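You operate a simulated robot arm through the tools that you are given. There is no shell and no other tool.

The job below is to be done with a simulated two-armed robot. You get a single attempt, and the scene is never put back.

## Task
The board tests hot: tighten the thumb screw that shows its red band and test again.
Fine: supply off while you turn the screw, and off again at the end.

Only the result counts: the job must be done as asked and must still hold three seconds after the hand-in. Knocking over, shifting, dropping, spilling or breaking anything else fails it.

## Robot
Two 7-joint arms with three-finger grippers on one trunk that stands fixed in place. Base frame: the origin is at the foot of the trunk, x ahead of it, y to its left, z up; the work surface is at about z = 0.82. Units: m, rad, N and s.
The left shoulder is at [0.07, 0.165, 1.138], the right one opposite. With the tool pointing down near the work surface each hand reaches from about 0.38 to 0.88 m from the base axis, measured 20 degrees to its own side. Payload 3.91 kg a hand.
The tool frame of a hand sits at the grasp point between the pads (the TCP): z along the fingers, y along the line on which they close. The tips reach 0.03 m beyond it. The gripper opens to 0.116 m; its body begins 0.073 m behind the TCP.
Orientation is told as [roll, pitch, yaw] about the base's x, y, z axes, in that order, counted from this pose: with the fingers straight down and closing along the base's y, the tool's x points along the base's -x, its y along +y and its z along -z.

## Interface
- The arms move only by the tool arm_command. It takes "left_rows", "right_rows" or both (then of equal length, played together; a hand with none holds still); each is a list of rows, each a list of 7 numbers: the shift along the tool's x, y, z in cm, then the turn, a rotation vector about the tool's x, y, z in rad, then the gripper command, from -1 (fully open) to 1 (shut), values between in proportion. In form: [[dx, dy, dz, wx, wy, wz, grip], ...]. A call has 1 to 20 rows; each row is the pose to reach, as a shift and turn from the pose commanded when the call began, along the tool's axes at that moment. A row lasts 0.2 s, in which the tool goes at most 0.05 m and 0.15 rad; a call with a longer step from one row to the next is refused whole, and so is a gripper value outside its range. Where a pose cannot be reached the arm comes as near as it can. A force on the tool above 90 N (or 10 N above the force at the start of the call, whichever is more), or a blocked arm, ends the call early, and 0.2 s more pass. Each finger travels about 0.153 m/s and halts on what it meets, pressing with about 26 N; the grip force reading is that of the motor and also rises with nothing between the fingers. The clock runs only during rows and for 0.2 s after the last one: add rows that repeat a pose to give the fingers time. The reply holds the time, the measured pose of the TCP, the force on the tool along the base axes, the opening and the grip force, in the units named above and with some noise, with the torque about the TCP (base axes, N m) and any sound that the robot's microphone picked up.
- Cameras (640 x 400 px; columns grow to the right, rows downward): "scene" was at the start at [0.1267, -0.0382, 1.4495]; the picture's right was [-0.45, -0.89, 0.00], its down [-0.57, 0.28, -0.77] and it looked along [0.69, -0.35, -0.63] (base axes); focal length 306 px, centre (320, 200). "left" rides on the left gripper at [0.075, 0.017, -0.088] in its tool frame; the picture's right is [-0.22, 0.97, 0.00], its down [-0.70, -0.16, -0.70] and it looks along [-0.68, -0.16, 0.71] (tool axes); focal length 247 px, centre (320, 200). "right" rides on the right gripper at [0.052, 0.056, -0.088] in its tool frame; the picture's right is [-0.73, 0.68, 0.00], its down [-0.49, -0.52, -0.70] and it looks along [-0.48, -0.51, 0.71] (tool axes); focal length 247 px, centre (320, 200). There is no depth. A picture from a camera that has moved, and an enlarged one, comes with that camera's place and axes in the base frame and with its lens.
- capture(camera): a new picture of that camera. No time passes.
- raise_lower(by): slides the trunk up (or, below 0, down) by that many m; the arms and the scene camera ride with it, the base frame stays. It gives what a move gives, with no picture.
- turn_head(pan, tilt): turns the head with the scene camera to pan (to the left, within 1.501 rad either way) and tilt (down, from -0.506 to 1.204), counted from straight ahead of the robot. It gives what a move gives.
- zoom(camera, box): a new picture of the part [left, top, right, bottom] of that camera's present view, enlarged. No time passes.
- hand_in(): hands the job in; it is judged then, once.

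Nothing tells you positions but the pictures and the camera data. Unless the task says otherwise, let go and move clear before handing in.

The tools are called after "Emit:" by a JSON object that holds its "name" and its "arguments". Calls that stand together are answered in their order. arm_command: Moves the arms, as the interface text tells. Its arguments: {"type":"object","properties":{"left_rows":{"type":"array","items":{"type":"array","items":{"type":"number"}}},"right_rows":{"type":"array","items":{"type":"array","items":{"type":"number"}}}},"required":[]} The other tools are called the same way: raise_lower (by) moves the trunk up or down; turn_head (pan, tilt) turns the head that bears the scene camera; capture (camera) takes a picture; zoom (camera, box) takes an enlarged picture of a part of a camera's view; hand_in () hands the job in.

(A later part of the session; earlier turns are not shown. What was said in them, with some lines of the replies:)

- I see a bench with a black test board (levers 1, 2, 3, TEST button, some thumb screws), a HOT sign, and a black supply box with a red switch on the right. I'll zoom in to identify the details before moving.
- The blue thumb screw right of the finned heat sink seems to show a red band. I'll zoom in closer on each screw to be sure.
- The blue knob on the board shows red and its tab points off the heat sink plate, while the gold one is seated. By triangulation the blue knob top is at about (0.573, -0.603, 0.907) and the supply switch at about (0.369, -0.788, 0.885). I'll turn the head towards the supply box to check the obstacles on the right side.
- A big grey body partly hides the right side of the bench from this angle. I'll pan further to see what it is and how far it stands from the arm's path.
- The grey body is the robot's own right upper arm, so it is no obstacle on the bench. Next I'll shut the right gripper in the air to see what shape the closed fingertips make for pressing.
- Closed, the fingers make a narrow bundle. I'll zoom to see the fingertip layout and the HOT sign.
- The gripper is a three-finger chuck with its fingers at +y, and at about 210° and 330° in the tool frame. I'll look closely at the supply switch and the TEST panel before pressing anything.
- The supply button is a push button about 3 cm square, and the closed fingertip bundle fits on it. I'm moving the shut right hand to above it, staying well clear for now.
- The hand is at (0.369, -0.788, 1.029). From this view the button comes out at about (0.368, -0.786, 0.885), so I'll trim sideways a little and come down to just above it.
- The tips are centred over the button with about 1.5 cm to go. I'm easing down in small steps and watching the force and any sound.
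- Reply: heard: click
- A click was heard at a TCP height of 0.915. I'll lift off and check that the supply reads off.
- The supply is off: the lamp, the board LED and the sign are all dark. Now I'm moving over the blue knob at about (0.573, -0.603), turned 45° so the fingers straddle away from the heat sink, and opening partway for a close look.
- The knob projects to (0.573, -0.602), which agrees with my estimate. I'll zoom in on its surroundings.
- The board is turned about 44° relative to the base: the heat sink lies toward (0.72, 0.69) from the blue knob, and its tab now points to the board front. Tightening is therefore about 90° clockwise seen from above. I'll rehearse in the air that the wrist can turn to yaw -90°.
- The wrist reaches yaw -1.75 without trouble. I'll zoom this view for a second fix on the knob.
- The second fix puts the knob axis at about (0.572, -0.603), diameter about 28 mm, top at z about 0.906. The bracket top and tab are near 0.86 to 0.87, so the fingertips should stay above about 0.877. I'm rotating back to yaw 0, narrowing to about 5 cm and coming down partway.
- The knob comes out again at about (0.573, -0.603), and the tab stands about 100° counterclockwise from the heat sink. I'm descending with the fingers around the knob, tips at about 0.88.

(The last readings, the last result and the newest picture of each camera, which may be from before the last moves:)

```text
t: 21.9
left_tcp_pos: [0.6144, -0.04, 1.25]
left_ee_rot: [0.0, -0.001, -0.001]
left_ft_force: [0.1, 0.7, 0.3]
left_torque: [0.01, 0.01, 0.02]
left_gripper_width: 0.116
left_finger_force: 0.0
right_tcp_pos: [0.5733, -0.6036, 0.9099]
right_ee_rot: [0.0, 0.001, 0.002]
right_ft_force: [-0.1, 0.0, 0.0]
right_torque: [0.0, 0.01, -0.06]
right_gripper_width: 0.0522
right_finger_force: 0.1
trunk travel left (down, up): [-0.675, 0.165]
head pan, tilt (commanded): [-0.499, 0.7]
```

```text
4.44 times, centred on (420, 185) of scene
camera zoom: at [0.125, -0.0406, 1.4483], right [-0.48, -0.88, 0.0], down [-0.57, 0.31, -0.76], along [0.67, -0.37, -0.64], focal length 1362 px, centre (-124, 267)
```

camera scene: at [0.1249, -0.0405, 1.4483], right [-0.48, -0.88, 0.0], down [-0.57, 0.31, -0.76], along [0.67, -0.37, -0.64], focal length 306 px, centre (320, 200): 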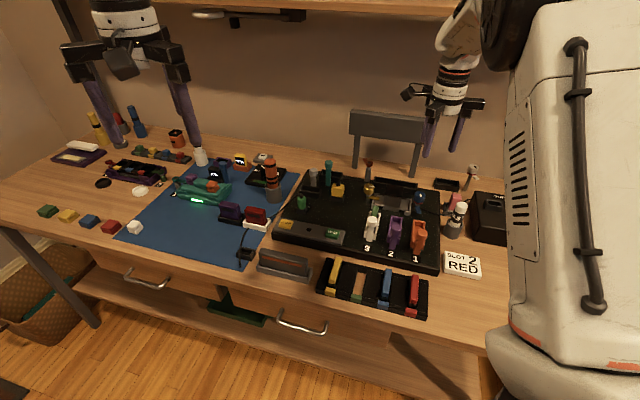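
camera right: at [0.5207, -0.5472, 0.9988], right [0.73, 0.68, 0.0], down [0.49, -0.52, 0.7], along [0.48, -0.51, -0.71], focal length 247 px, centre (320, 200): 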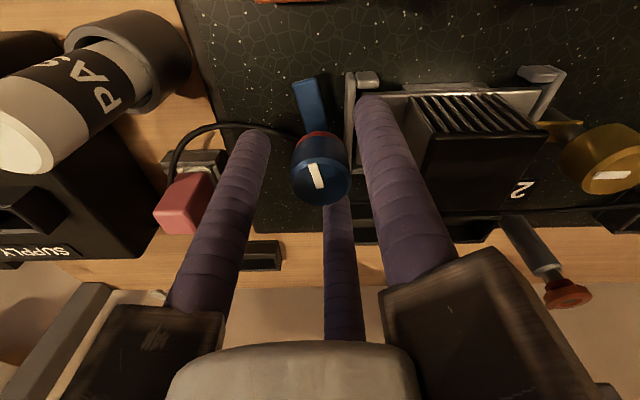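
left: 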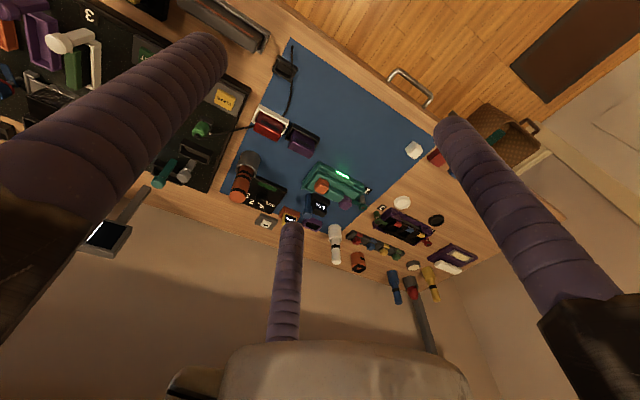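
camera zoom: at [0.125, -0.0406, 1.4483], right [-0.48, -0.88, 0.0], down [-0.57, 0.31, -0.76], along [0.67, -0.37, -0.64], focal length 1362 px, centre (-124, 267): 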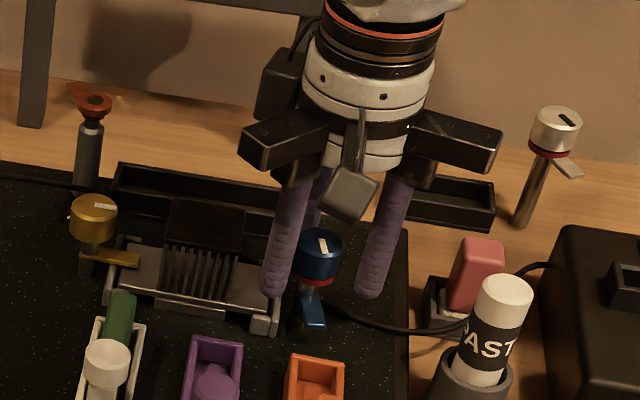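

The fingers straddle the knob evenly. Now I'm closing on it.

Emit:
{"name": "arm_command", "arguments": {"right_rows": [[0, 0, 0, 0, 0, 0, 0.4], [0, 0, 0, 0, 0, 0, 0.7], [0, 0, 0, 0, 0, 0, 1], [0, 0, 0, 0, 0, 0, 1]]}}

Emit:
{"name": "capture", "arguments": {"camera": "right"}}

```text
t: 22.9
left_tcp_pos: [0.6153, -0.0376, 1.2494]
left_ee_rot: [-0.001, 0.0, 0.0]
left_ft_force: [0.1, -0.6, 0.2]
left_torque: [-0.05, 0.0, 0.02]
left_gripper_width: 0.1159
left_finger_force: 0.1
right_tcp_pos: [0.5735, -0.6039, 0.9094]
right_ee_rot: [0.001, 0.0, 0.0]
right_ft_force: [-0.5, 1.7, -1.1]
right_torque: [0.25, -0.17, -0.01]
right_gripper_width: 0.0298
right_finger_force: 44.7
trunk travel left (down, up): [-0.675, 0.165]
head pan, tilt (commanded): [-0.499, 0.7]
```

```text
taken
camera right: at [0.5206, -0.547, 0.9989], right [0.73, 0.68, 0.0], down [0.49, -0.52, 0.7], along [0.48, -0.51, -0.71], focal length 247 px, centre (320, 200)
```

right: 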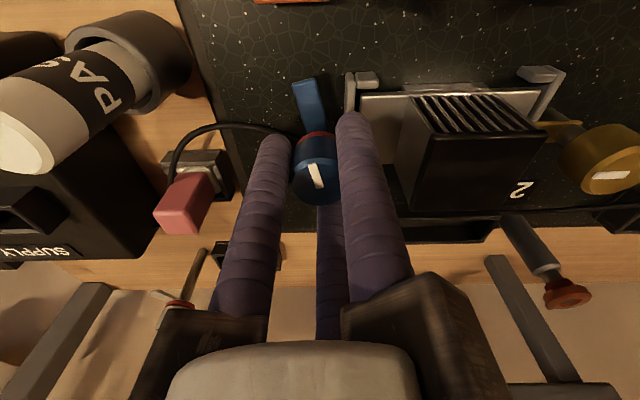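

The knob is gripped at 29.8 mm with small side forces. I'm turning clockwise a little first to confirm it follows.

Emit:
{"name": "arm_command", "arguments": {"right_rows": [[0, 0, 0, 0, 0, 0.1, 1], [0, 0, 0.03, 0, 0, 0.2, 1], [0, 0, 0.06, 0, 0, 0.3, 1], [0, 0, 0.08, 0, 0, 0.4, 1], [0, 0, 0.08, 0, 0, 0.4, 1]]}}

Emit:
{"name": "capture", "arguments": {"camera": "right"}}

Emit:
{"name": "zoom", "arguments": {"camera": "scene", "box": [370, 140, 470, 230]}}

```text
t: 24.1
left_tcp_pos: [0.6142, -0.0387, 1.2496]
left_ee_rot: [0.001, -0.001, 0.0]
left_ft_force: [0.1, -0.7, 0.3]
left_torque: [0.01, -0.01, 0.0]
left_gripper_width: 0.1161
left_finger_force: 0.1
right_tcp_pos: [0.5739, -0.6034, 0.9104]
right_ee_rot: [0.0, -0.002, -0.399]
right_ft_force: [0.8, 2.8, 3.3]
right_torque: [0.25, 0.24, 0.0]
right_gripper_width: 0.0297
right_finger_force: 44.9
trunk travel left (down, up): [-0.675, 0.165]
head pan, tilt (commanded): [-0.499, 0.7]
```

```text
taken
camera right: at [0.5466, -0.5308, 0.9988], right [0.94, 0.34, 0.0], down [0.24, -0.67, 0.7], along [0.24, -0.66, -0.71], focal length 247 px, centre (320, 200)
```

right: 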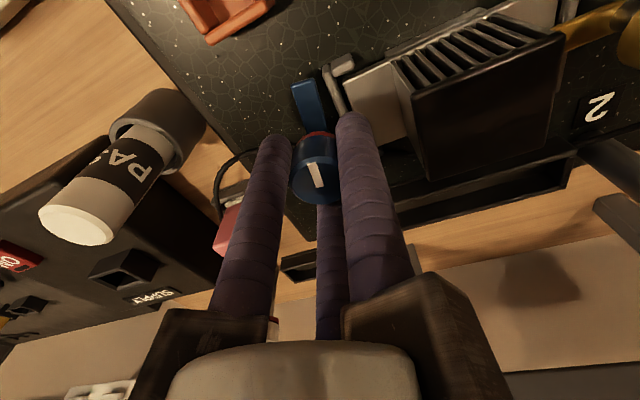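

```text
4.44 times, centred on (420, 185) of scene
camera zoom: at [0.1247, -0.0398, 1.4484], right [-0.48, -0.88, 0.0], down [-0.57, 0.31, -0.77], along [0.67, -0.37, -0.64], focal length 1362 px, centre (-124, 267)
```

zoom: 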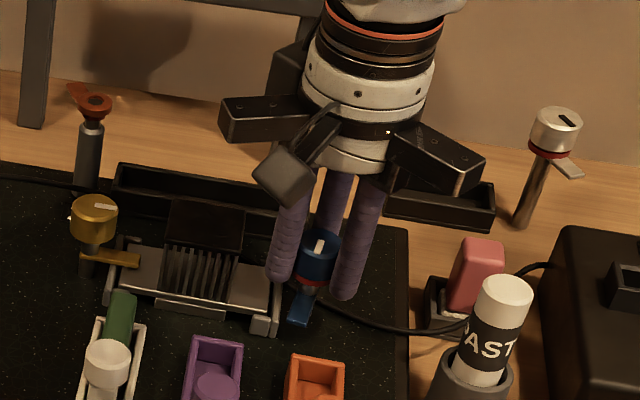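

The knob and tab follow the hand, the tab swinging toward the heat sink with small forces. I'm continuing to turn another 0.9 rad.

Emit:
{"name": "arm_command", "arguments": {"right_rows": [[0, 0, 0.02, 0, 0, 0.1, 1], [0, 0, 0.04, 0, 0, 0.2, 1], [0, 0, 0.06, 0, 0, 0.3, 1], [0, 0, 0.08, 0, 0, 0.4, 1], [0, 0, 0.1, 0, 0, 0.5, 1], [0, 0, 0.12, 0, 0, 0.6, 1], [0, 0, 0.14, 0, 0, 0.7, 1], [0, 0, 0.16, 0, 0, 0.8, 1], [0, 0, 0.18, 0, 0, 0.9, 1], [0, 0, 0.18, 0, 0, 0.9, 1]]}}

Emit:
{"name": "capture", "arguments": {"camera": "right"}}

Emit:
{"name": "zoom", "arguments": {"camera": "scene", "box": [370, 140, 470, 230]}}

```text
t: 26.4
left_tcp_pos: [0.6136, -0.0374, 1.2509]
left_ee_rot: [-0.002, 0.0, 0.0]
left_ft_force: [-1.0, -0.7, 0.6]
left_torque: [-0.01, 0.03, -0.01]
left_gripper_width: 0.1161
left_finger_force: 0.0
right_tcp_pos: [0.5732, -0.6029, 0.909]
right_ee_rot: [0.001, -0.003, -1.297]
right_ft_force: [5.0, -2.9, 15.6]
right_torque: [0.05, 0.06, -0.03]
right_gripper_width: 0.0293
right_finger_force: 45.5
trunk travel left (down, up): [-0.675, 0.165]
head pan, tilt (commanded): [-0.499, 0.7]
```

```text
taken
camera right: at [0.6128, -0.5374, 0.998], right [0.85, -0.52, 0.0], down [-0.37, -0.61, 0.7], along [-0.36, -0.6, -0.71], focal length 247 px, centre (320, 200)
```

right: 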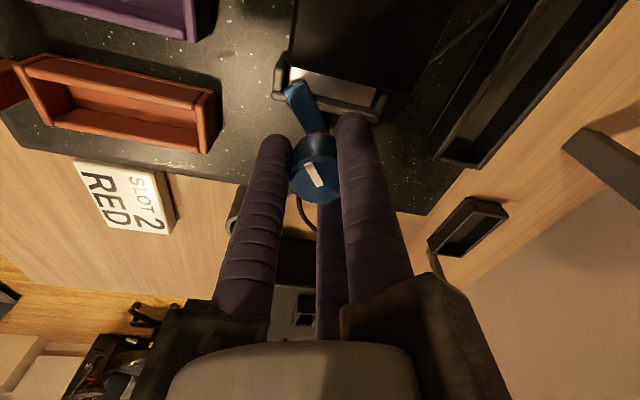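

```text
4.44 times, centred on (420, 185) of scene
camera zoom: at [0.1242, -0.0392, 1.4485], right [-0.48, -0.88, 0.0], down [-0.57, 0.31, -0.77], along [0.67, -0.37, -0.64], focal length 1362 px, centre (-124, 267)
```

zoom: 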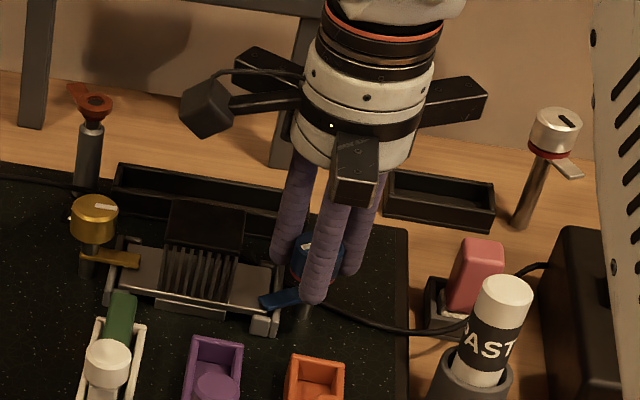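

The tab is now almost over the plate with about 25° to 30° to go. The 16 N upward force says the knob does not sink, so I'll take back the downward offset and carry on turning in small steps, watching the torque.

Emit:
{"name": "arm_command", "arguments": {"right_rows": [[0, 0, -0.1, 0, 0, 0.08, 1], [0, 0, -0.18, 0, 0, 0.16, 1], [0, 0, -0.2, 0, 0, 0.24, 1], [0, 0, -0.2, 0, 0, 0.3, 1], [0, 0, -0.2, 0, 0, 0.3, 1]]}}

Emit:
{"name": "capture", "arguments": {"camera": "right"}}

Emit:
{"name": "zoom", "arguments": {"camera": "scene", "box": [380, 160, 450, 220]}}

```text
t: 27.6
left_tcp_pos: [0.616, -0.0388, 1.2506]
left_ee_rot: [0.0, 0.0, 0.001]
left_ft_force: [0.9, 0.5, -0.5]
left_torque: [-0.02, 0.0, -0.05]
left_gripper_width: 0.116
left_finger_force: 0.1
right_tcp_pos: [0.5738, -0.6034, 0.9096]
right_ee_rot: [0.0, -0.002, -1.598]
right_ft_force: [6.2, -0.8, 2.4]
right_torque: [0.0, -0.42, -0.03]
right_gripper_width: 0.0292
right_finger_force: 45.7
trunk travel left (down, up): [-0.675, 0.165]
head pan, tilt (commanded): [-0.499, 0.7]
```

```text
taken
camera right: at [0.6307, -0.5524, 0.998], right [0.66, -0.75, 0.0], down [-0.54, -0.47, 0.7], along [-0.53, -0.46, -0.71], focal length 247 px, centre (320, 200)
```

right: 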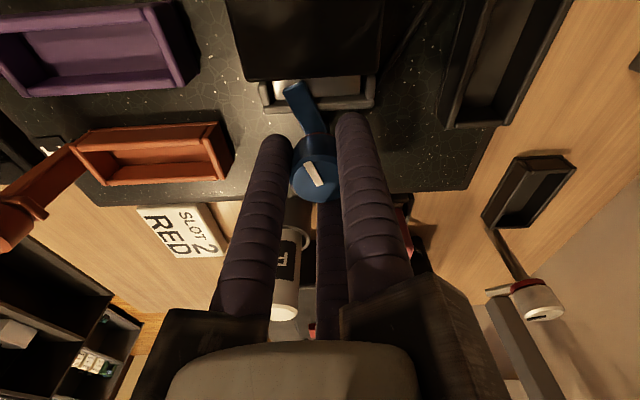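

```text
6.67 times, centred on (415, 190) of scene
camera zoom: at [0.1255, -0.0404, 1.4482], right [-0.48, -0.88, 0.0], down [-0.57, 0.31, -0.76], along [0.67, -0.37, -0.64], focal length 2043 px, centre (-313, 267)
```

zoom: 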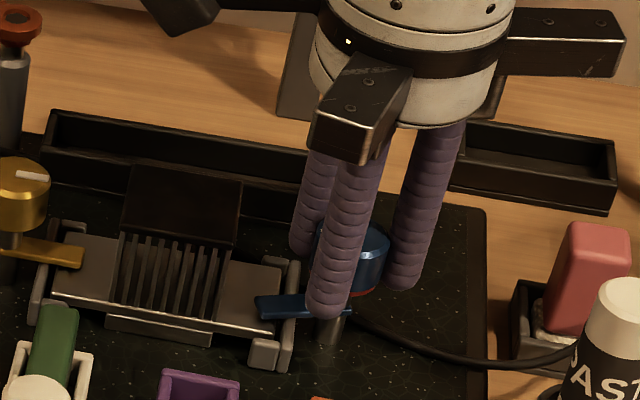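

Emit:
{"name": "zoom", "arguments": {"camera": "right", "box": [230, 50, 410, 220]}}

Emit:
{"name": "zoom", "arguments": {"camera": "scene", "box": [405, 180, 435, 212]}}

```text
2.35 times, centred on (320, 135) of right
camera zoom: at [0.6307, -0.5524, 0.998], right [0.66, -0.75, 0.0], down [-0.54, -0.47, 0.7], along [-0.53, -0.46, -0.71], focal length 581 px, centre (320, 353)
```

zoom: 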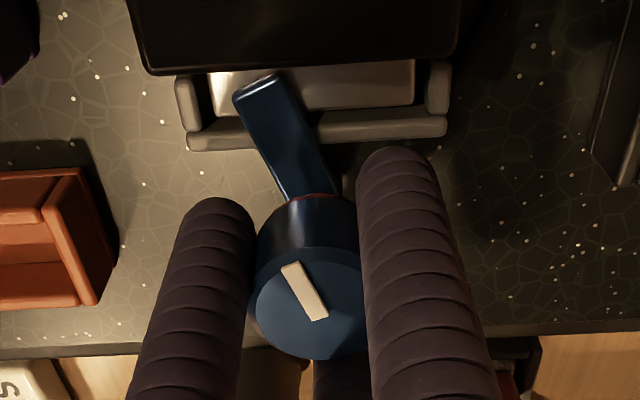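

```text
12.50 times, centred on (420, 196) of scene
camera zoom: at [0.1255, -0.0404, 1.4482], right [-0.48, -0.88, 0.0], down [-0.57, 0.31, -0.76], along [0.67, -0.37, -0.64], focal length 3831 px, centre (-930, 250)
```

zoom: 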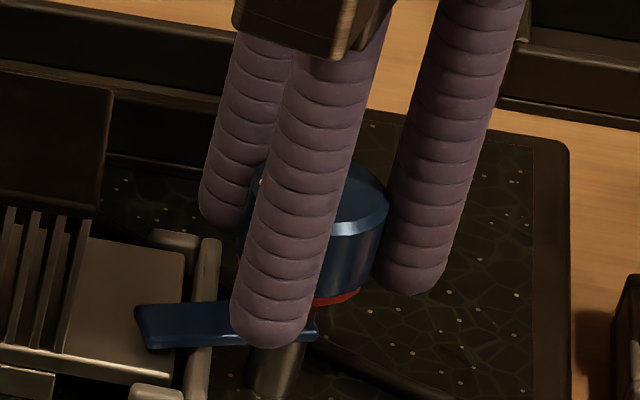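

The red band has shrunk to a sliver and the tab is about 25° short of pointing straight at the heat sink. I'm turning further in small steps.

Emit:
{"name": "arm_command", "arguments": {"right_rows": [[0, 0, 0.03, 0, 0, 0.08, 1], [0, 0, 0.05, 0, 0, 0.16, 1], [0, 0, 0.08, 0, 0, 0.24, 1], [0, 0, 0.1, 0, 0, 0.32, 1], [0, 0, 0.1, 0, 0, 0.38, 1], [0, 0, 0.1, 0, 0, 0.38, 1]]}}

Emit:
{"name": "zoom", "arguments": {"camera": "right", "box": [230, 50, 410, 220]}}

Emit:
{"name": "zoom", "arguments": {"camera": "scene", "box": [405, 180, 435, 212]}}

```text
t: 28.9
left_tcp_pos: [0.6143, -0.0374, 1.2502]
left_ee_rot: [0.0, 0.0, -0.001]
left_ft_force: [-0.7, 0.0, 0.3]
left_torque: [0.03, -0.02, -0.03]
left_gripper_width: 0.1161
left_finger_force: 0.1
right_tcp_pos: [0.5735, -0.6031, 0.9092]
right_ee_rot: [0.0, 0.0, -1.979]
right_ft_force: [2.5, 0.1, 4.7]
right_torque: [-0.03, 0.05, 0.05]
right_gripper_width: 0.029
right_finger_force: 45.0
trunk travel left (down, up): [-0.675, 0.165]
head pan, tilt (commanded): [-0.499, 0.7]
```

```text
2.35 times, centred on (320, 135) of right
camera zoom: at [0.6452, -0.5772, 0.9979], right [0.33, -0.94, 0.0], down [-0.67, -0.24, 0.7], along [-0.66, -0.23, -0.71], focal length 581 px, centre (320, 353)
```

zoom: 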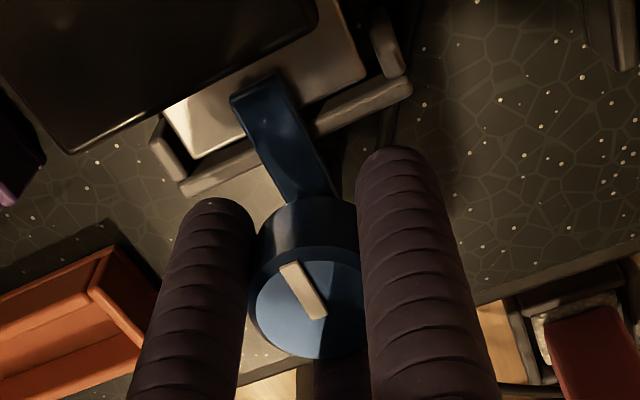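

```text
12.50 times, centred on (420, 196) of scene
camera zoom: at [0.1247, -0.0397, 1.4484], right [-0.48, -0.88, 0.0], down [-0.57, 0.31, -0.77], along [0.67, -0.37, -0.64], focal length 3831 px, centre (-930, 250)
```

zoom: 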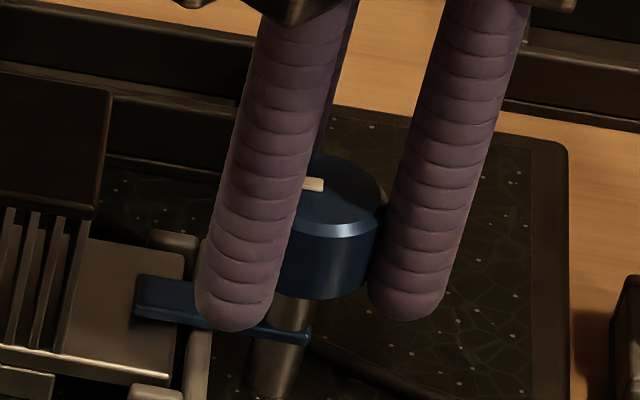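

The red band is gone and the tab points straight at the heat sink, 43.8° against 43.9° for the bracket normal. I'll add a small nudge to feel for the end stop.

Emit:
{"name": "arm_command", "arguments": {"right_rows": [[0, 0, 0, 0, 0, 0.05, 1], [0, 0, 0, 0, 0, 0.1, 1]]}}

Emit:
{"name": "zoom", "arguments": {"camera": "right", "box": [230, 50, 410, 220]}}

```text
t: 29.6
left_tcp_pos: [0.6149, -0.0389, 1.2495]
left_ee_rot: [0.0, 0.001, -0.001]
left_ft_force: [0.2, -0.3, 0.2]
left_torque: [-0.02, 0.02, 0.0]
left_gripper_width: 0.1161
left_finger_force: 0.1
right_tcp_pos: [0.5744, -0.6029, 0.9097]
right_ee_rot: [0.001, -0.001, -2.077]
right_ft_force: [1.4, -0.2, 3.7]
right_torque: [-0.14, 0.0, 0.36]
right_gripper_width: 0.0291
right_finger_force: 45.1
trunk travel left (down, up): [-0.675, 0.165]
head pan, tilt (commanded): [-0.499, 0.7]
```

```text
2.35 times, centred on (320, 135) of right
camera zoom: at [0.6475, -0.5846, 0.9976], right [0.24, -0.97, 0.0], down [-0.69, -0.17, 0.7], along [-0.68, -0.17, -0.71], focal length 581 px, centre (320, 353)
```

zoom: 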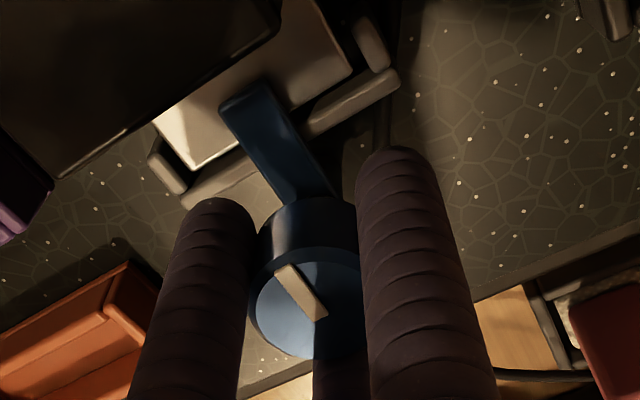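

The stop was felt: torque rose to 0.36 N m and the tab no longer followed, so the screw is tight. I'm releasing it and rising straight up.

Emit:
{"name": "arm_command", "arguments": {"right_rows": [[0, 0, 0, 0, 0, 0, 0.4], [0, 0, 0, 0, 0, 0, 0.1], [0, 0, 0, 0, 0, 0, 0.1], [0, 0, -2, 0, 0, 0, 0.1], [0, 0, -5, 0, 0, 0, 0.1], [0, 0, -9, 0, 0, 0, 0.1], [0, 0, -13, 0, 0, 0, 0.1], [0, 0, -16, 0, 0, 0, 0.1], [0, 0, -16, 0, 0, 0, 0.1]]}}

Emit:
{"name": "capture", "arguments": {"camera": "right"}}

Emit:
{"name": "zoom", "arguments": {"camera": "scene", "box": [360, 170, 450, 230]}}

```text
t: 31.6
left_tcp_pos: [0.6153, -0.0392, 1.2501]
left_ee_rot: [0.0, 0.0, 0.0]
left_ft_force: [0.6, 0.9, 0.3]
left_torque: [0.01, 0.01, 0.02]
left_gripper_width: 0.1161
left_finger_force: 0.1
right_tcp_pos: [0.5738, -0.6045, 1.0676]
right_ee_rot: [-0.001, 0.0, -2.079]
right_ft_force: [0.2, -0.3, -0.4]
right_torque: [-0.01, 0.02, 0.0]
right_gripper_width: 0.052
right_finger_force: 0.2
trunk travel left (down, up): [-0.675, 0.165]
head pan, tilt (commanded): [-0.499, 0.7]
```

```text
taken
camera right: at [0.6479, -0.5847, 1.1569], right [0.24, -0.97, 0.0], down [-0.69, -0.17, 0.7], along [-0.68, -0.17, -0.71], focal length 247 px, centre (320, 200)
```

right: 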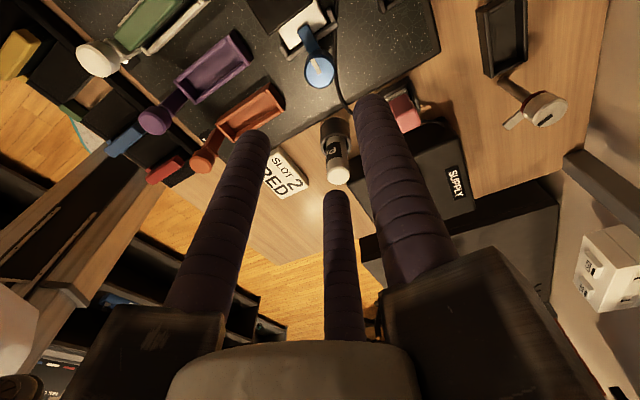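

```text
6.67 times, centred on (405, 200) of scene
camera zoom: at [0.1254, -0.0408, 1.4482], right [-0.48, -0.88, 0.0], down [-0.57, 0.31, -0.76], along [0.67, -0.37, -0.64], focal length 2043 px, centre (-247, 200)
```

zoom: 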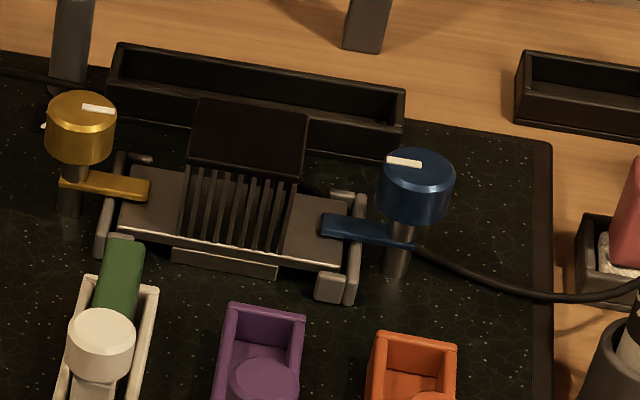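

The blue screw now matches the gold one: tab over the plate and no red band. Next I'm returning to the supply button with a shut hand, unwinding the wrist on the way.

Emit:
{"name": "arm_command", "arguments": {"right_rows": [[-1.7, -0.6, 0, 0, 0, -0.139, 1], [-3.5, -1.2, 0, 0, 0, -0.278, 1], [-5.2, -1.8, 0, 0, 0, -0.417, 1], [-6.9, -2.4, 0, 0, 0, -0.556, 1], [-8.7, -3.0, 0, 0, 0, -0.695, 1], [-10.4, -3.6, 0, 0, 0, -0.834, 1], [-12.1, -4.3, 0, 0, 0, -0.973, 1], [-13.9, -4.9, 0, 0, 0, -1.112, 1], [-15.6, -5.5, 0.5, 0, 0, -1.251, 1], [-17.3, -6.1, 1, 0, 0, -1.39, 1], [-19.1, -6.7, 1.5, 0, 0, -1.529, 1], [-20.8, -7.3, 2, 0, 0, -1.668, 1], [-22.5, -7.9, 2.5, 0, 0, -1.807, 1], [-24.3, -8.5, 3, 0, 0, -1.946, 1], [-25.97, -9.12, 3.8, 0, 0, -2.079, 1], [-25.97, -9.12, 3.8, 0, 0, -2.079, 1]]}}

Emit:
{"name": "capture", "arguments": {"camera": "right"}}

```text
t: 35.0
left_tcp_pos: [0.6154, -0.0381, 1.2492]
left_ee_rot: [0.0, -0.001, 0.0]
left_ft_force: [0.8, -0.3, -0.3]
left_torque: [-0.02, -0.01, 0.0]
left_gripper_width: 0.1163
left_finger_force: 0.2
right_tcp_pos: [0.3672, -0.7868, 1.0303]
right_ee_rot: [0.002, -0.001, 0.003]
right_ft_force: [0.7, -0.1, -0.8]
right_torque: [0.01, -0.03, 0.0]
right_gripper_width: 0.0091
right_finger_force: 26.0
trunk travel left (down, up): [-0.675, 0.165]
head pan, tilt (commanded): [-0.499, 0.7]
```

```text
taken
camera right: at [0.3144, -0.7305, 1.1195], right [0.73, 0.68, 0.0], down [0.49, -0.52, 0.7], along [0.48, -0.51, -0.71], focal length 247 px, centre (320, 200)
```

right: 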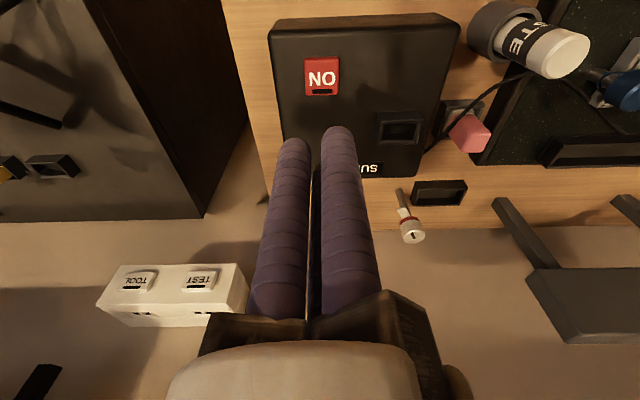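

I'm above the supply button again, and pressing it to switch the supply on for the test.

Emit:
{"name": "arm_command", "arguments": {"right_rows": [[0, 0, 3, 0, 0, 0, 1], [0, 0, 6, 0, 0, 0, 1], [0, 0, 9, 0, 0, 0, 1], [0, 0, 10.3, 0, 0, 0, 1], [0, 0, 11.0, 0, 0, 0, 1], [0, 0, 11.4, 0, 0, 0, 1], [0, 0, 11.5, 0, 0, 0, 1]]}}

```text
t: 36.5
left_tcp_pos: [0.6154, -0.0378, 1.2505]
left_ee_rot: [0.0, 0.002, 0.0]
left_ft_force: [0.3, 0.0, -0.5]
left_torque: [-0.01, 0.0, -0.03]
left_gripper_width: 0.1155
left_finger_force: 0.0
right_tcp_pos: [0.3684, -0.7875, 0.9163]
right_ee_rot: [0.001, 0.0, -0.001]
right_ft_force: [0.0, -0.5, 2.1]
right_torque: [-0.02, -0.02, -0.05]
right_gripper_width: 0.0089
right_finger_force: 45.5
trunk travel left (down, up): [-0.675, 0.165]
head pan, tilt (commanded): [-0.499, 0.7]
heard: click
```

A click was heard. I'll rise and check the supply lamp, the board LED and the sign.

Emit:
{"name": "arm_command", "arguments": {"right_rows": [[0, 0, -1, 0, 0, 0, 1], [0, 0, -4, 0, 0, 0, 1], [0, 0, -8, 0, 0, 0, 1], [0, 0, -12, 0, 0, 0, 1], [0, 0, -14, 0, 0, 0, 1], [0, 0, -14, 0, 0, 0, 1]]}}

Emit:
{"name": "capture", "arguments": {"camera": "scene"}}

Emit:
{"name": "zoom", "arguments": {"camera": "scene", "box": [260, 100, 560, 290]}}

```text
t: 38.0
left_tcp_pos: [0.6156, -0.0396, 1.25]
left_ee_rot: [0.0, -0.001, 0.001]
left_ft_force: [0.3, 0.0, -0.2]
left_torque: [-0.03, -0.01, -0.02]
left_gripper_width: 0.1162
left_finger_force: 0.1
right_tcp_pos: [0.3694, -0.7865, 1.0559]
right_ee_rot: [-0.001, -0.001, -0.001]
right_ft_force: [-1.0, 0.0, 0.1]
right_torque: [-0.01, 0.0, 0.03]
right_gripper_width: 0.0089
right_finger_force: 44.7
trunk travel left (down, up): [-0.675, 0.165]
head pan, tilt (commanded): [-0.499, 0.7]
```

```text
taken
camera scene: at [0.125, -0.0409, 1.4483], right [-0.48, -0.88, 0.0], down [-0.57, 0.31, -0.76], along [0.67, -0.37, -0.64], focal length 306 px, centre (320, 200)
```

scene: 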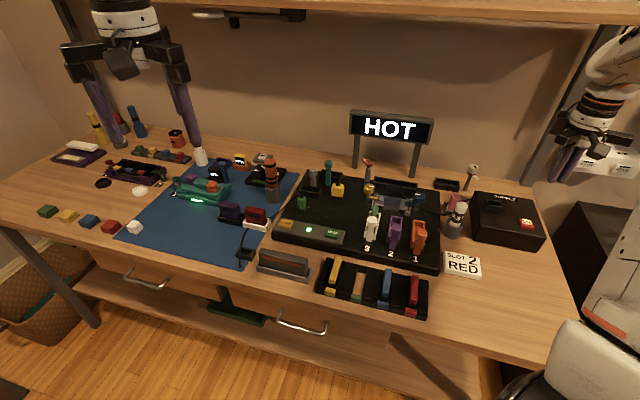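

```text
2.11 times, centred on (410, 195) of scene
camera zoom: at [0.125, -0.0409, 1.4483], right [-0.48, -0.88, 0.0], down [-0.57, 0.31, -0.76], along [0.67, -0.37, -0.64], focal length 645 px, centre (130, 210)
```

zoom: 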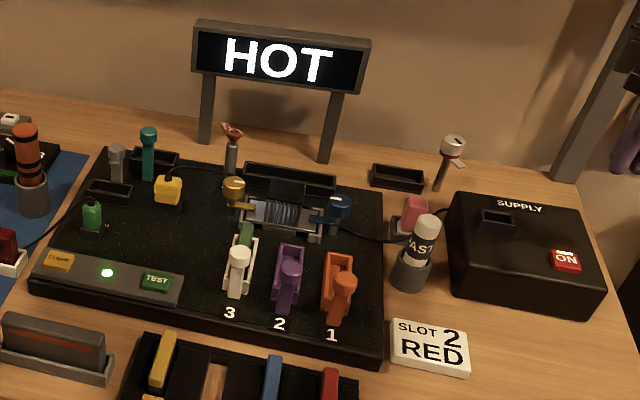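

The supply is on and the sign still shows the old HOT result. TEST comes out near (0.597, -0.336, 0.864) from several views, so I'm moving the shut hand to above it at a safe height.

Emit:
{"name": "arm_command", "arguments": {"right_rows": [[-1.7, 3.4, -1, 0, 0, 0, 1], [-3.4, 6.8, -1, 0, 0, 0, 1], [-5.1, 10.2, -1, 0, 0, 0, 1], [-6.8, 13.6, -1, 0, 0, 0, 1], [-8.5, 17.0, -1, 0, 0, 0, 1], [-10.2, 20.4, -1, 0, 0, 0, 1], [-11.9, 23.8, -1, 0, 0, 0, 1], [-13.6, 27.2, -1, 0, 0, 0, 1], [-15.4, 30.6, -1, 0, 0, 0, 1], [-17.2, 34.0, -1, 0, 0, 0, 1], [-19.0, 37.4, -1, 0, 0, 0, 1], [-20.7, 40.8, 0, 0, 0, 0, 1], [-22.0, 43.5, 2.5, 0, 0, 0, 1], [-22.9, 45.1, 5.6, 0, 0, 0, 1], [-22.9, 45.1, 5.6, 0, 0, 0, 1]]}}

Emit:
{"name": "capture", "arguments": {"camera": "right"}}

Emit:
{"name": "capture", "arguments": {"camera": "scene"}}

Emit:
{"name": "capture", "arguments": {"camera": "left"}}

```text
t: 41.1
left_tcp_pos: [0.6135, -0.0399, 1.2498]
left_ee_rot: [0.0, -0.001, 0.001]
left_ft_force: [-0.6, 0.1, -0.2]
left_torque: [-0.01, -0.01, -0.01]
left_gripper_width: 0.1162
left_finger_force: 0.1
right_tcp_pos: [0.5952, -0.334, 1.001]
right_ee_rot: [0.0, 0.001, 0.001]
right_ft_force: [0.5, -0.7, -0.4]
right_torque: [-0.05, -0.02, 0.03]
right_gripper_width: 0.0089
right_finger_force: 44.9
trunk travel left (down, up): [-0.675, 0.165]
head pan, tilt (commanded): [-0.499, 0.7]
```

```text
taken
camera right: at [0.5423, -0.2783, 1.0886], right [0.73, 0.68, 0.0], down [0.49, -0.52, 0.7], along [0.48, -0.51, -0.71], focal length 247 px, centre (320, 200)
```

right: 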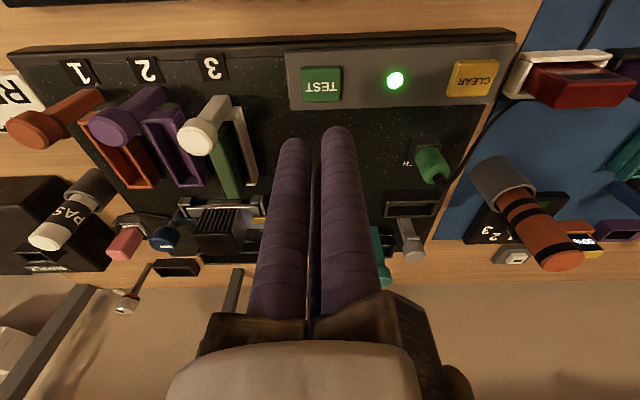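

```text
taken
camera scene: at [0.1241, -0.0405, 1.4484], right [-0.48, -0.88, 0.0], down [-0.57, 0.31, -0.77], along [0.67, -0.37, -0.64], focal length 306 px, centre (320, 200)
```

scene: 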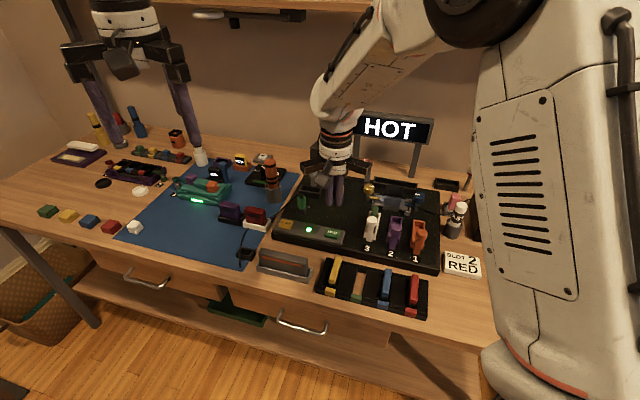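

```text
taken
camera left: at [0.5375, -0.021, 1.3379], right [0.22, 0.97, 0.0], down [0.7, -0.16, 0.7], along [0.68, -0.16, -0.71], focal length 247 px, centre (320, 200)
```

left: 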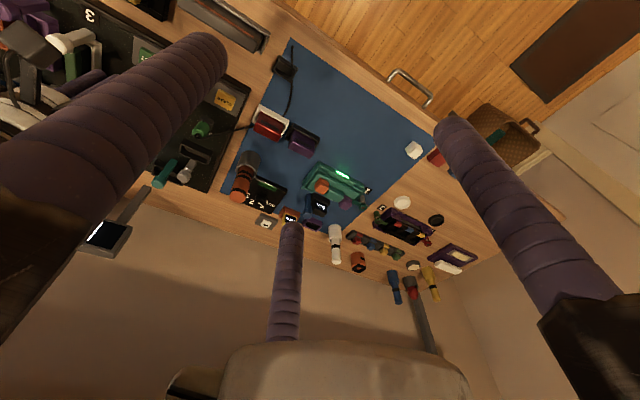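

TEST projects to (0.597, -0.335), directly below the hand. I'm lowering to about 1.5 cm above it.

Emit:
{"name": "arm_command", "arguments": {"right_rows": [[-0.1, -0.1, 2.5, 0, 0, 0, 1], [-0.1, -0.1, 5, 0, 0, 0, 1], [-0.1, -0.1, 7.5, 0, 0, 0, 1], [-0.1, -0.1, 8.7, 0, 0, 0, 1], [-0.1, -0.1, 8.7, 0, 0, 0, 1]]}}

Emit:
{"name": "capture", "arguments": {"camera": "right"}}

Emit:
{"name": "zoom", "arguments": {"camera": "scene", "box": [270, 140, 400, 260]}}

```text
t: 42.4
left_tcp_pos: [0.6146, -0.0393, 1.2499]
left_ee_rot: [-0.001, 0.0, 0.002]
left_ft_force: [0.0, -0.3, -0.7]
left_torque: [-0.02, -0.03, -0.02]
left_gripper_width: 0.116
left_finger_force: 0.1
right_tcp_pos: [0.5966, -0.3353, 0.9124]
right_ee_rot: [0.001, 0.0, 0.001]
right_ft_force: [-1.2, -0.6, -0.2]
right_torque: [0.0, 0.0, -0.03]
right_gripper_width: 0.0089
right_finger_force: 44.7
trunk travel left (down, up): [-0.675, 0.165]
head pan, tilt (commanded): [-0.499, 0.7]
```

```text
taken
camera right: at [0.5435, -0.2792, 1.0015], right [0.73, 0.68, 0.0], down [0.49, -0.52, 0.7], along [0.48, -0.51, -0.71], focal length 247 px, centre (320, 200)
```

right: 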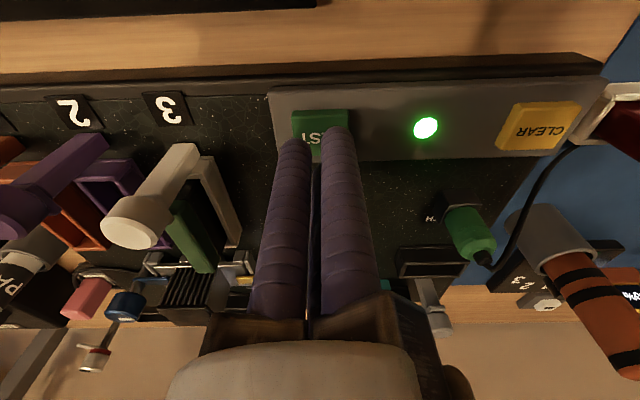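

```text
3.33 times, centred on (335, 200) of scene
camera zoom: at [0.1245, -0.0403, 1.4483], right [-0.48, -0.88, 0.0], down [-0.57, 0.31, -0.77], along [0.67, -0.37, -0.64], focal length 1022 px, centre (270, 200)
```

zoom: 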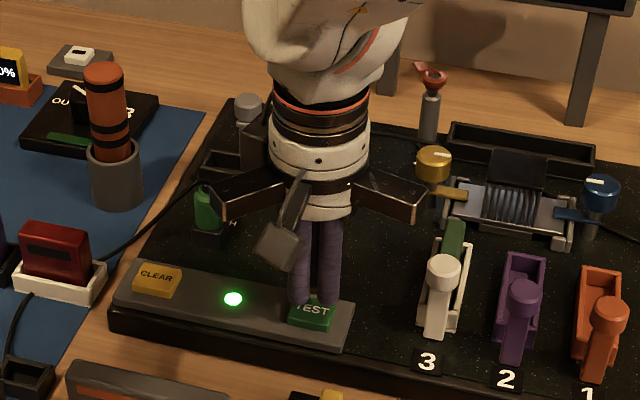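

The tips are centred over TEST, and I'm pressing down gently.

Emit:
{"name": "arm_command", "arguments": {"right_rows": [[0, 0, 0.6, 0, 0, 0, 1], [0, 0, 1.2, 0, 0, 0, 1], [0, 0, 1.5, 0, 0, 0, 1], [0, 0, 1.7, 0, 0, 0, 1]]}}

Emit:
{"name": "zoom", "arguments": {"camera": "scene", "box": [270, 100, 450, 260]}}

```text
t: 43.4
left_tcp_pos: [0.6143, -0.0385, 1.2496]
left_ee_rot: [0.0, -0.002, -0.001]
left_ft_force: [0.4, 0.2, 0.1]
left_torque: [0.0, -0.01, 0.01]
left_gripper_width: 0.116
left_finger_force: 0.1
right_tcp_pos: [0.5967, -0.3365, 0.8967]
right_ee_rot: [0.0, -0.001, 0.002]
right_ft_force: [0.4, -0.4, 1.5]
right_torque: [0.01, 0.0, -0.03]
right_gripper_width: 0.009
right_finger_force: 45.0
trunk travel left (down, up): [-0.675, 0.165]
head pan, tilt (commanded): [-0.499, 0.7]
heard: click
```

```text
2.50 times, centred on (360, 180) of scene
camera zoom: at [0.1248, -0.0405, 1.4483], right [-0.48, -0.88, 0.0], down [-0.57, 0.31, -0.76], along [0.67, -0.37, -0.64], focal length 766 px, centre (220, 250)
```

zoom: 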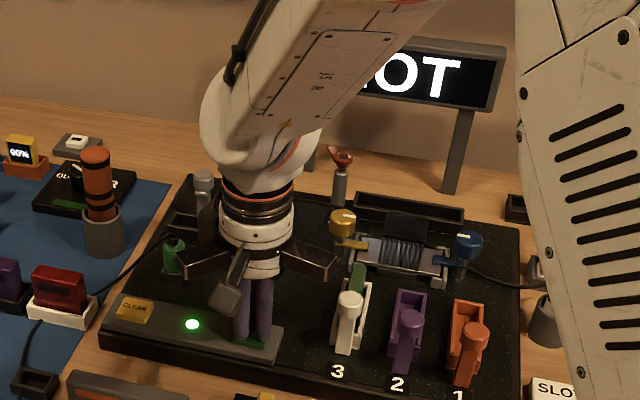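

A click was heard. I'm lifting off and reading the sign.

Emit:
{"name": "arm_command", "arguments": {"right_rows": [[0, 0, -1, 0, 0, 0, 1], [0, 0, -4, 0, 0, 0, 1], [0, 0, -8, 0, 0, 0, 1], [0, 0, -12, 0, 0, 0, 1], [0, 0, -15, 0, 0, 0, 1], [0, 0, -15, 0, 0, 0, 1], [0, 0, -15, 0, 0, 0, 1]]}}

Emit:
{"name": "capture", "arguments": {"camera": "scene"}}

Emit:
{"name": "capture", "arguments": {"camera": "right"}}

```text
t: 45.0
left_tcp_pos: [0.6157, -0.0393, 1.2492]
left_ee_rot: [-0.001, -0.002, 0.002]
left_ft_force: [-0.5, 0.8, 0.2]
left_torque: [0.01, -0.01, -0.02]
left_gripper_width: 0.1161
left_finger_force: 0.0
right_tcp_pos: [0.597, -0.3373, 1.0452]
right_ee_rot: [0.001, 0.001, 0.001]
right_ft_force: [-0.4, -0.2, 0.6]
right_torque: [-0.02, 0.01, -0.03]
right_gripper_width: 0.0091
right_finger_force: 45.2
trunk travel left (down, up): [-0.675, 0.165]
head pan, tilt (commanded): [-0.499, 0.7]
```

```text
taken
camera scene: at [0.1248, -0.0405, 1.4483], right [-0.48, -0.88, 0.0], down [-0.57, 0.31, -0.76], along [0.67, -0.37, -0.64], focal length 306 px, centre (320, 200)
```

scene: 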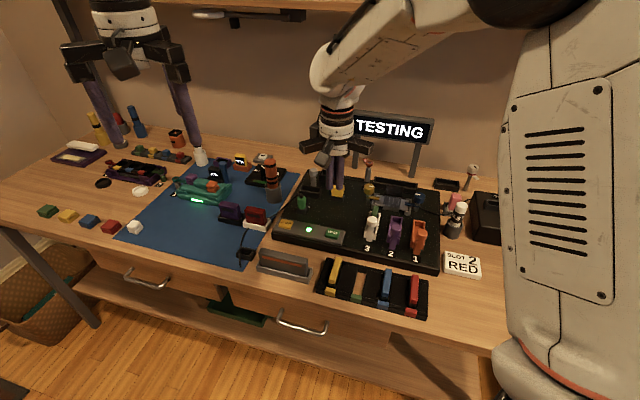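

```text
taken
camera right: at [0.5449, -0.2795, 1.1342], right [0.73, 0.68, 0.0], down [0.49, -0.52, 0.7], along [0.48, -0.51, -0.71], focal length 247 px, centre (320, 200)
```

right: 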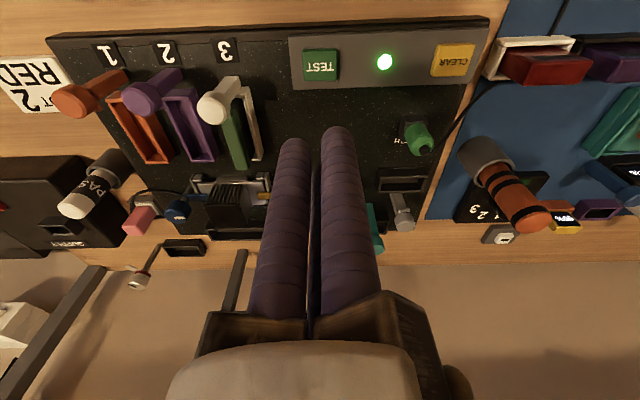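

The sign shows TESTING. I'll hold still and wait for the result.

Emit:
{"name": "arm_command", "arguments": {"right_rows": [[0, 0, -1, 0, 0, 0, 1], [0, 0, -1, 0, 0, 0, 1], [0, 0, -1, 0, 0, 0, 1], [0, 0, -1, 0, 0, 0, 1], [0, 0, -1, 0, 0, 0, 1], [0, 0, -1, 0, 0, 0, 1], [0, 0, -1, 0, 0, 0, 1], [0, 0, -1, 0, 0, 0, 1], [0, 0, -1, 0, 0, 0, 1], [0, 0, -1, 0, 0, 0, 1]]}}

Emit:
{"name": "zoom", "arguments": {"camera": "scene", "box": [270, 90, 450, 260]}}

```text
t: 47.1
left_tcp_pos: [0.6138, -0.0394, 1.2493]
left_ee_rot: [0.0, 0.0, -0.001]
left_ft_force: [-0.9, 0.1, 0.0]
left_torque: [-0.03, -0.02, -0.03]
left_gripper_width: 0.1161
left_finger_force: 0.1
right_tcp_pos: [0.5952, -0.3368, 1.0551]
right_ee_rot: [-0.001, 0.0, 0.0]
right_ft_force: [0.3, -0.2, -0.2]
right_torque: [0.0, -0.02, -0.02]
right_gripper_width: 0.009
right_finger_force: 45.0
trunk travel left (down, up): [-0.675, 0.165]
head pan, tilt (commanded): [-0.499, 0.7]
```

```text
2.35 times, centred on (360, 175) of scene
camera zoom: at [0.125, -0.0405, 1.4483], right [-0.48, -0.88, 0.0], down [-0.57, 0.31, -0.76], along [0.67, -0.37, -0.64], focal length 721 px, centre (226, 259)
```

zoom: 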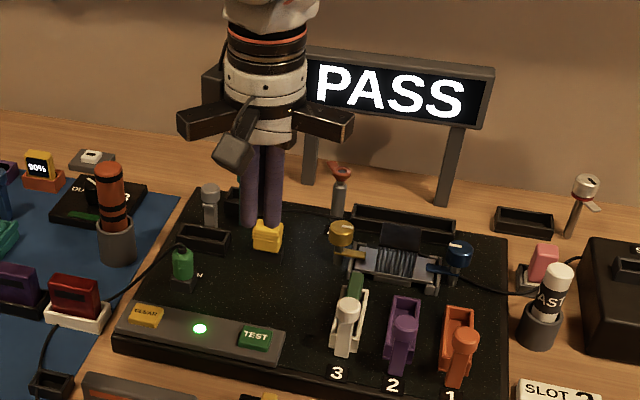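

The sign reads PASS. Now I'm going back to the supply button to switch it off.

Emit:
{"name": "arm_command", "arguments": {"right_rows": [[1.7, -3.4, 0, 0, 0, 0, 1], [3.4, -6.8, 0, 0, 0, 0, 1], [5.1, -10.2, 0, 0, 0, 0, 1], [6.8, -13.6, 0, 0, 0, 0, 1], [8.5, -17.0, 0, 0, 0, 0, 1], [10.2, -20.4, 0, 0, 0, 0, 1], [11.9, -23.8, 0, 0, 0, 0, 1], [13.6, -27.2, 0, 0, 0, 0, 1], [15.4, -30.6, 0, 0, 0, 0, 1], [17.2, -34.0, 0, 0, 0, 0, 1], [19.0, -37.4, 0, 0, 0, 0, 1], [20.7, -40.8, 0.5, 0, 0, 0, 1], [22.0, -43.5, 1.5, 0, 0, 0, 1], [22.9, -44.95, 2.5, 0, 0, 0, 1], [22.9, -44.95, 2.5, 0, 0, 0, 1]]}}

Emit:
{"name": "capture", "arguments": {"camera": "right"}}

```text
t: 50.4
left_tcp_pos: [0.6145, -0.0384, 1.2502]
left_ee_rot: [0.0, 0.0, 0.0]
left_ft_force: [0.1, 1.2, 0.3]
left_torque: [0.0, -0.02, 0.03]
left_gripper_width: 0.1159
left_finger_force: 0.1
right_tcp_pos: [0.3685, -0.7855, 1.0308]
right_ee_rot: [0.0, 0.0, 0.001]
right_ft_force: [-0.4, 0.2, -0.4]
right_torque: [0.01, -0.01, -0.02]
right_gripper_width: 0.0089
right_finger_force: 44.6
trunk travel left (down, up): [-0.675, 0.165]
head pan, tilt (commanded): [-0.499, 0.7]
```

```text
taken
camera right: at [0.3161, -0.7295, 1.1191], right [0.73, 0.68, 0.0], down [0.49, -0.52, 0.7], along [0.48, -0.51, -0.71], focal length 247 px, centre (320, 200)
```

right: 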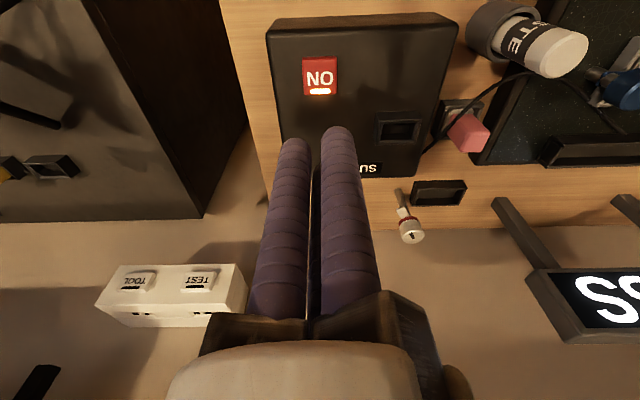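

I'm back above the lit supply button, and pressing it to turn the supply off.

Emit:
{"name": "arm_command", "arguments": {"right_rows": [[0, 0, 3, 0, 0, 0, 1], [0, 0, 6, 0, 0, 0, 1], [0, 0, 9, 0, 0, 0, 1], [0, 0, 10.3, 0, 0, 0, 1], [0, 0, 11.0, 0, 0, 0, 1], [0, 0, 11.4, 0, 0, 0, 1], [0, 0, 11.5, 0, 0, 0, 1]]}}

```text
t: 52.0
left_tcp_pos: [0.6146, -0.0401, 1.2503]
left_ee_rot: [-0.001, -0.001, 0.0]
left_ft_force: [0.3, -0.1, -0.3]
left_torque: [-0.02, 0.01, 0.04]
left_gripper_width: 0.116
left_finger_force: 0.1
right_tcp_pos: [0.3684, -0.7856, 0.9162]
right_ee_rot: [-0.001, 0.0, 0.003]
right_ft_force: [0.7, 0.0, 1.9]
right_torque: [-0.02, -0.03, 0.02]
right_gripper_width: 0.0088
right_finger_force: 45.3
trunk travel left (down, up): [-0.675, 0.165]
head pan, tilt (commanded): [-0.499, 0.7]
heard: click
```

A click was heard. I'm rising well clear and checking that everything is off and in place.

Emit:
{"name": "arm_command", "arguments": {"right_rows": [[0, 0, -1, 0, 0, 0, 1], [0, 0, -4, 0, 0, 0, 1], [0, 0, -8, 0, 0, 0, 1], [0, 0, -12, 0, 0, 0, 1], [0, 1.5, -16, 0, 0, 0, 1], [0, 4, -20, 0, 0, 0, 1], [0, 7, -23, 0, 0, 0, 1], [0, 10, -25, 0, 0, 0, 1], [0, 10, -25, 0, 0, 0, 1]]}}

Emit:
{"name": "capture", "arguments": {"camera": "scene"}}

Emit:
{"name": "zoom", "arguments": {"camera": "scene", "box": [260, 100, 560, 290]}}

Emit:
{"name": "capture", "arguments": {"camera": "right"}}

```text
t: 54.0
left_tcp_pos: [0.6148, -0.0397, 1.2509]
left_ee_rot: [0.002, 0.0, 0.0]
left_ft_force: [0.9, -0.1, 0.1]
left_torque: [0.05, -0.01, 0.01]
left_gripper_width: 0.116
left_finger_force: 0.1
right_tcp_pos: [0.3682, -0.6875, 1.1648]
right_ee_rot: [0.001, -0.001, -0.003]
right_ft_force: [-0.3, 0.0, -1.1]
right_torque: [0.07, 0.0, 0.04]
right_gripper_width: 0.0089
right_finger_force: 45.0
trunk travel left (down, up): [-0.675, 0.165]
head pan, tilt (commanded): [-0.499, 0.7]
```

```text
taken
camera scene: at [0.1247, -0.0421, 1.4482], right [-0.48, -0.88, 0.0], down [-0.57, 0.31, -0.76], along [0.67, -0.37, -0.64], focal length 306 px, centre (320, 200)
```

scene: 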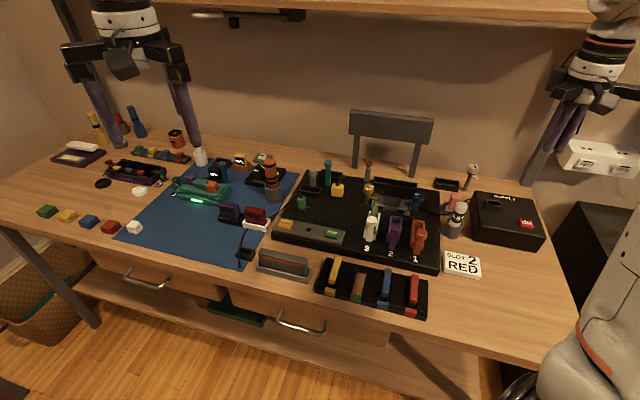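

```text
2.11 times, centred on (410, 195) of scene
camera zoom: at [0.1247, -0.0421, 1.4482], right [-0.48, -0.88, 0.0], down [-0.57, 0.31, -0.76], along [0.67, -0.37, -0.64], focal length 645 px, centre (130, 210)
```

zoom: 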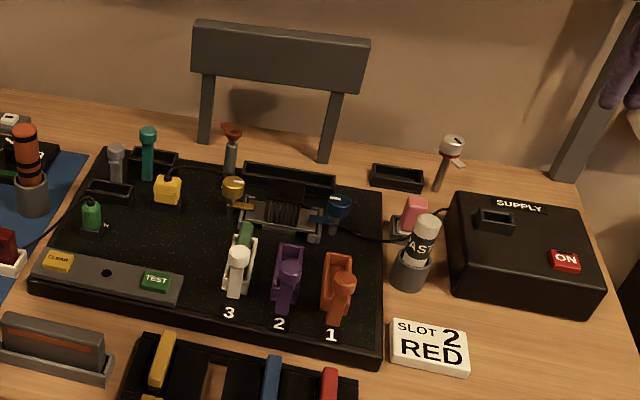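

```text
taken
camera right: at [0.3153, -0.6307, 1.2541], right [0.73, 0.68, 0.0], down [0.49, -0.52, 0.7], along [0.48, -0.51, -0.72], focal length 247 px, centre (320, 200)
```

right: 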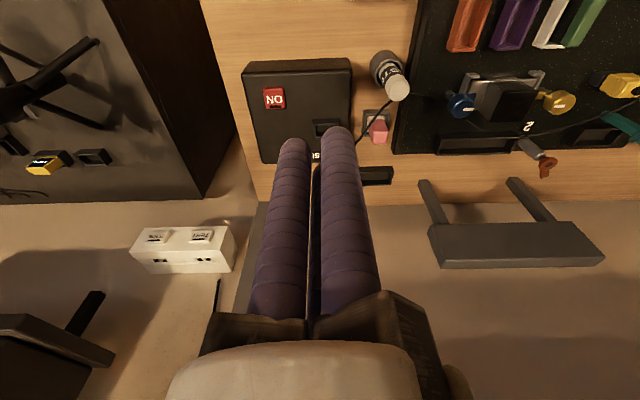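

The retest read PASS. The supply is now off again, with the lamp, LED and sign all dark; the blue screw sits tight, nothing else has moved and the hand is clear. I'm handing in.

Emit:
{"name": "hand_in", "arguments": {}}

```text
The job is handed in.
```

The board now tests PASS. The blue thumb screw by the heat sink was the loose one on the board. I tightened it until it hit its stop, and its red band no longer shows.

- **Supply:** it was off while I turned the screw, on only for the retest, and off again at the end. The lamp, board LED and sign were all dark in the last pictures.
- **Other red band:** the silver thumb screw standing on the bench behind the supply box also shows a red band. I left it alone because it isn't on the board.
- **Everything else:** in the last pictures nothing else had moved. The right hand was clear of the bench, and the left arm was never used.
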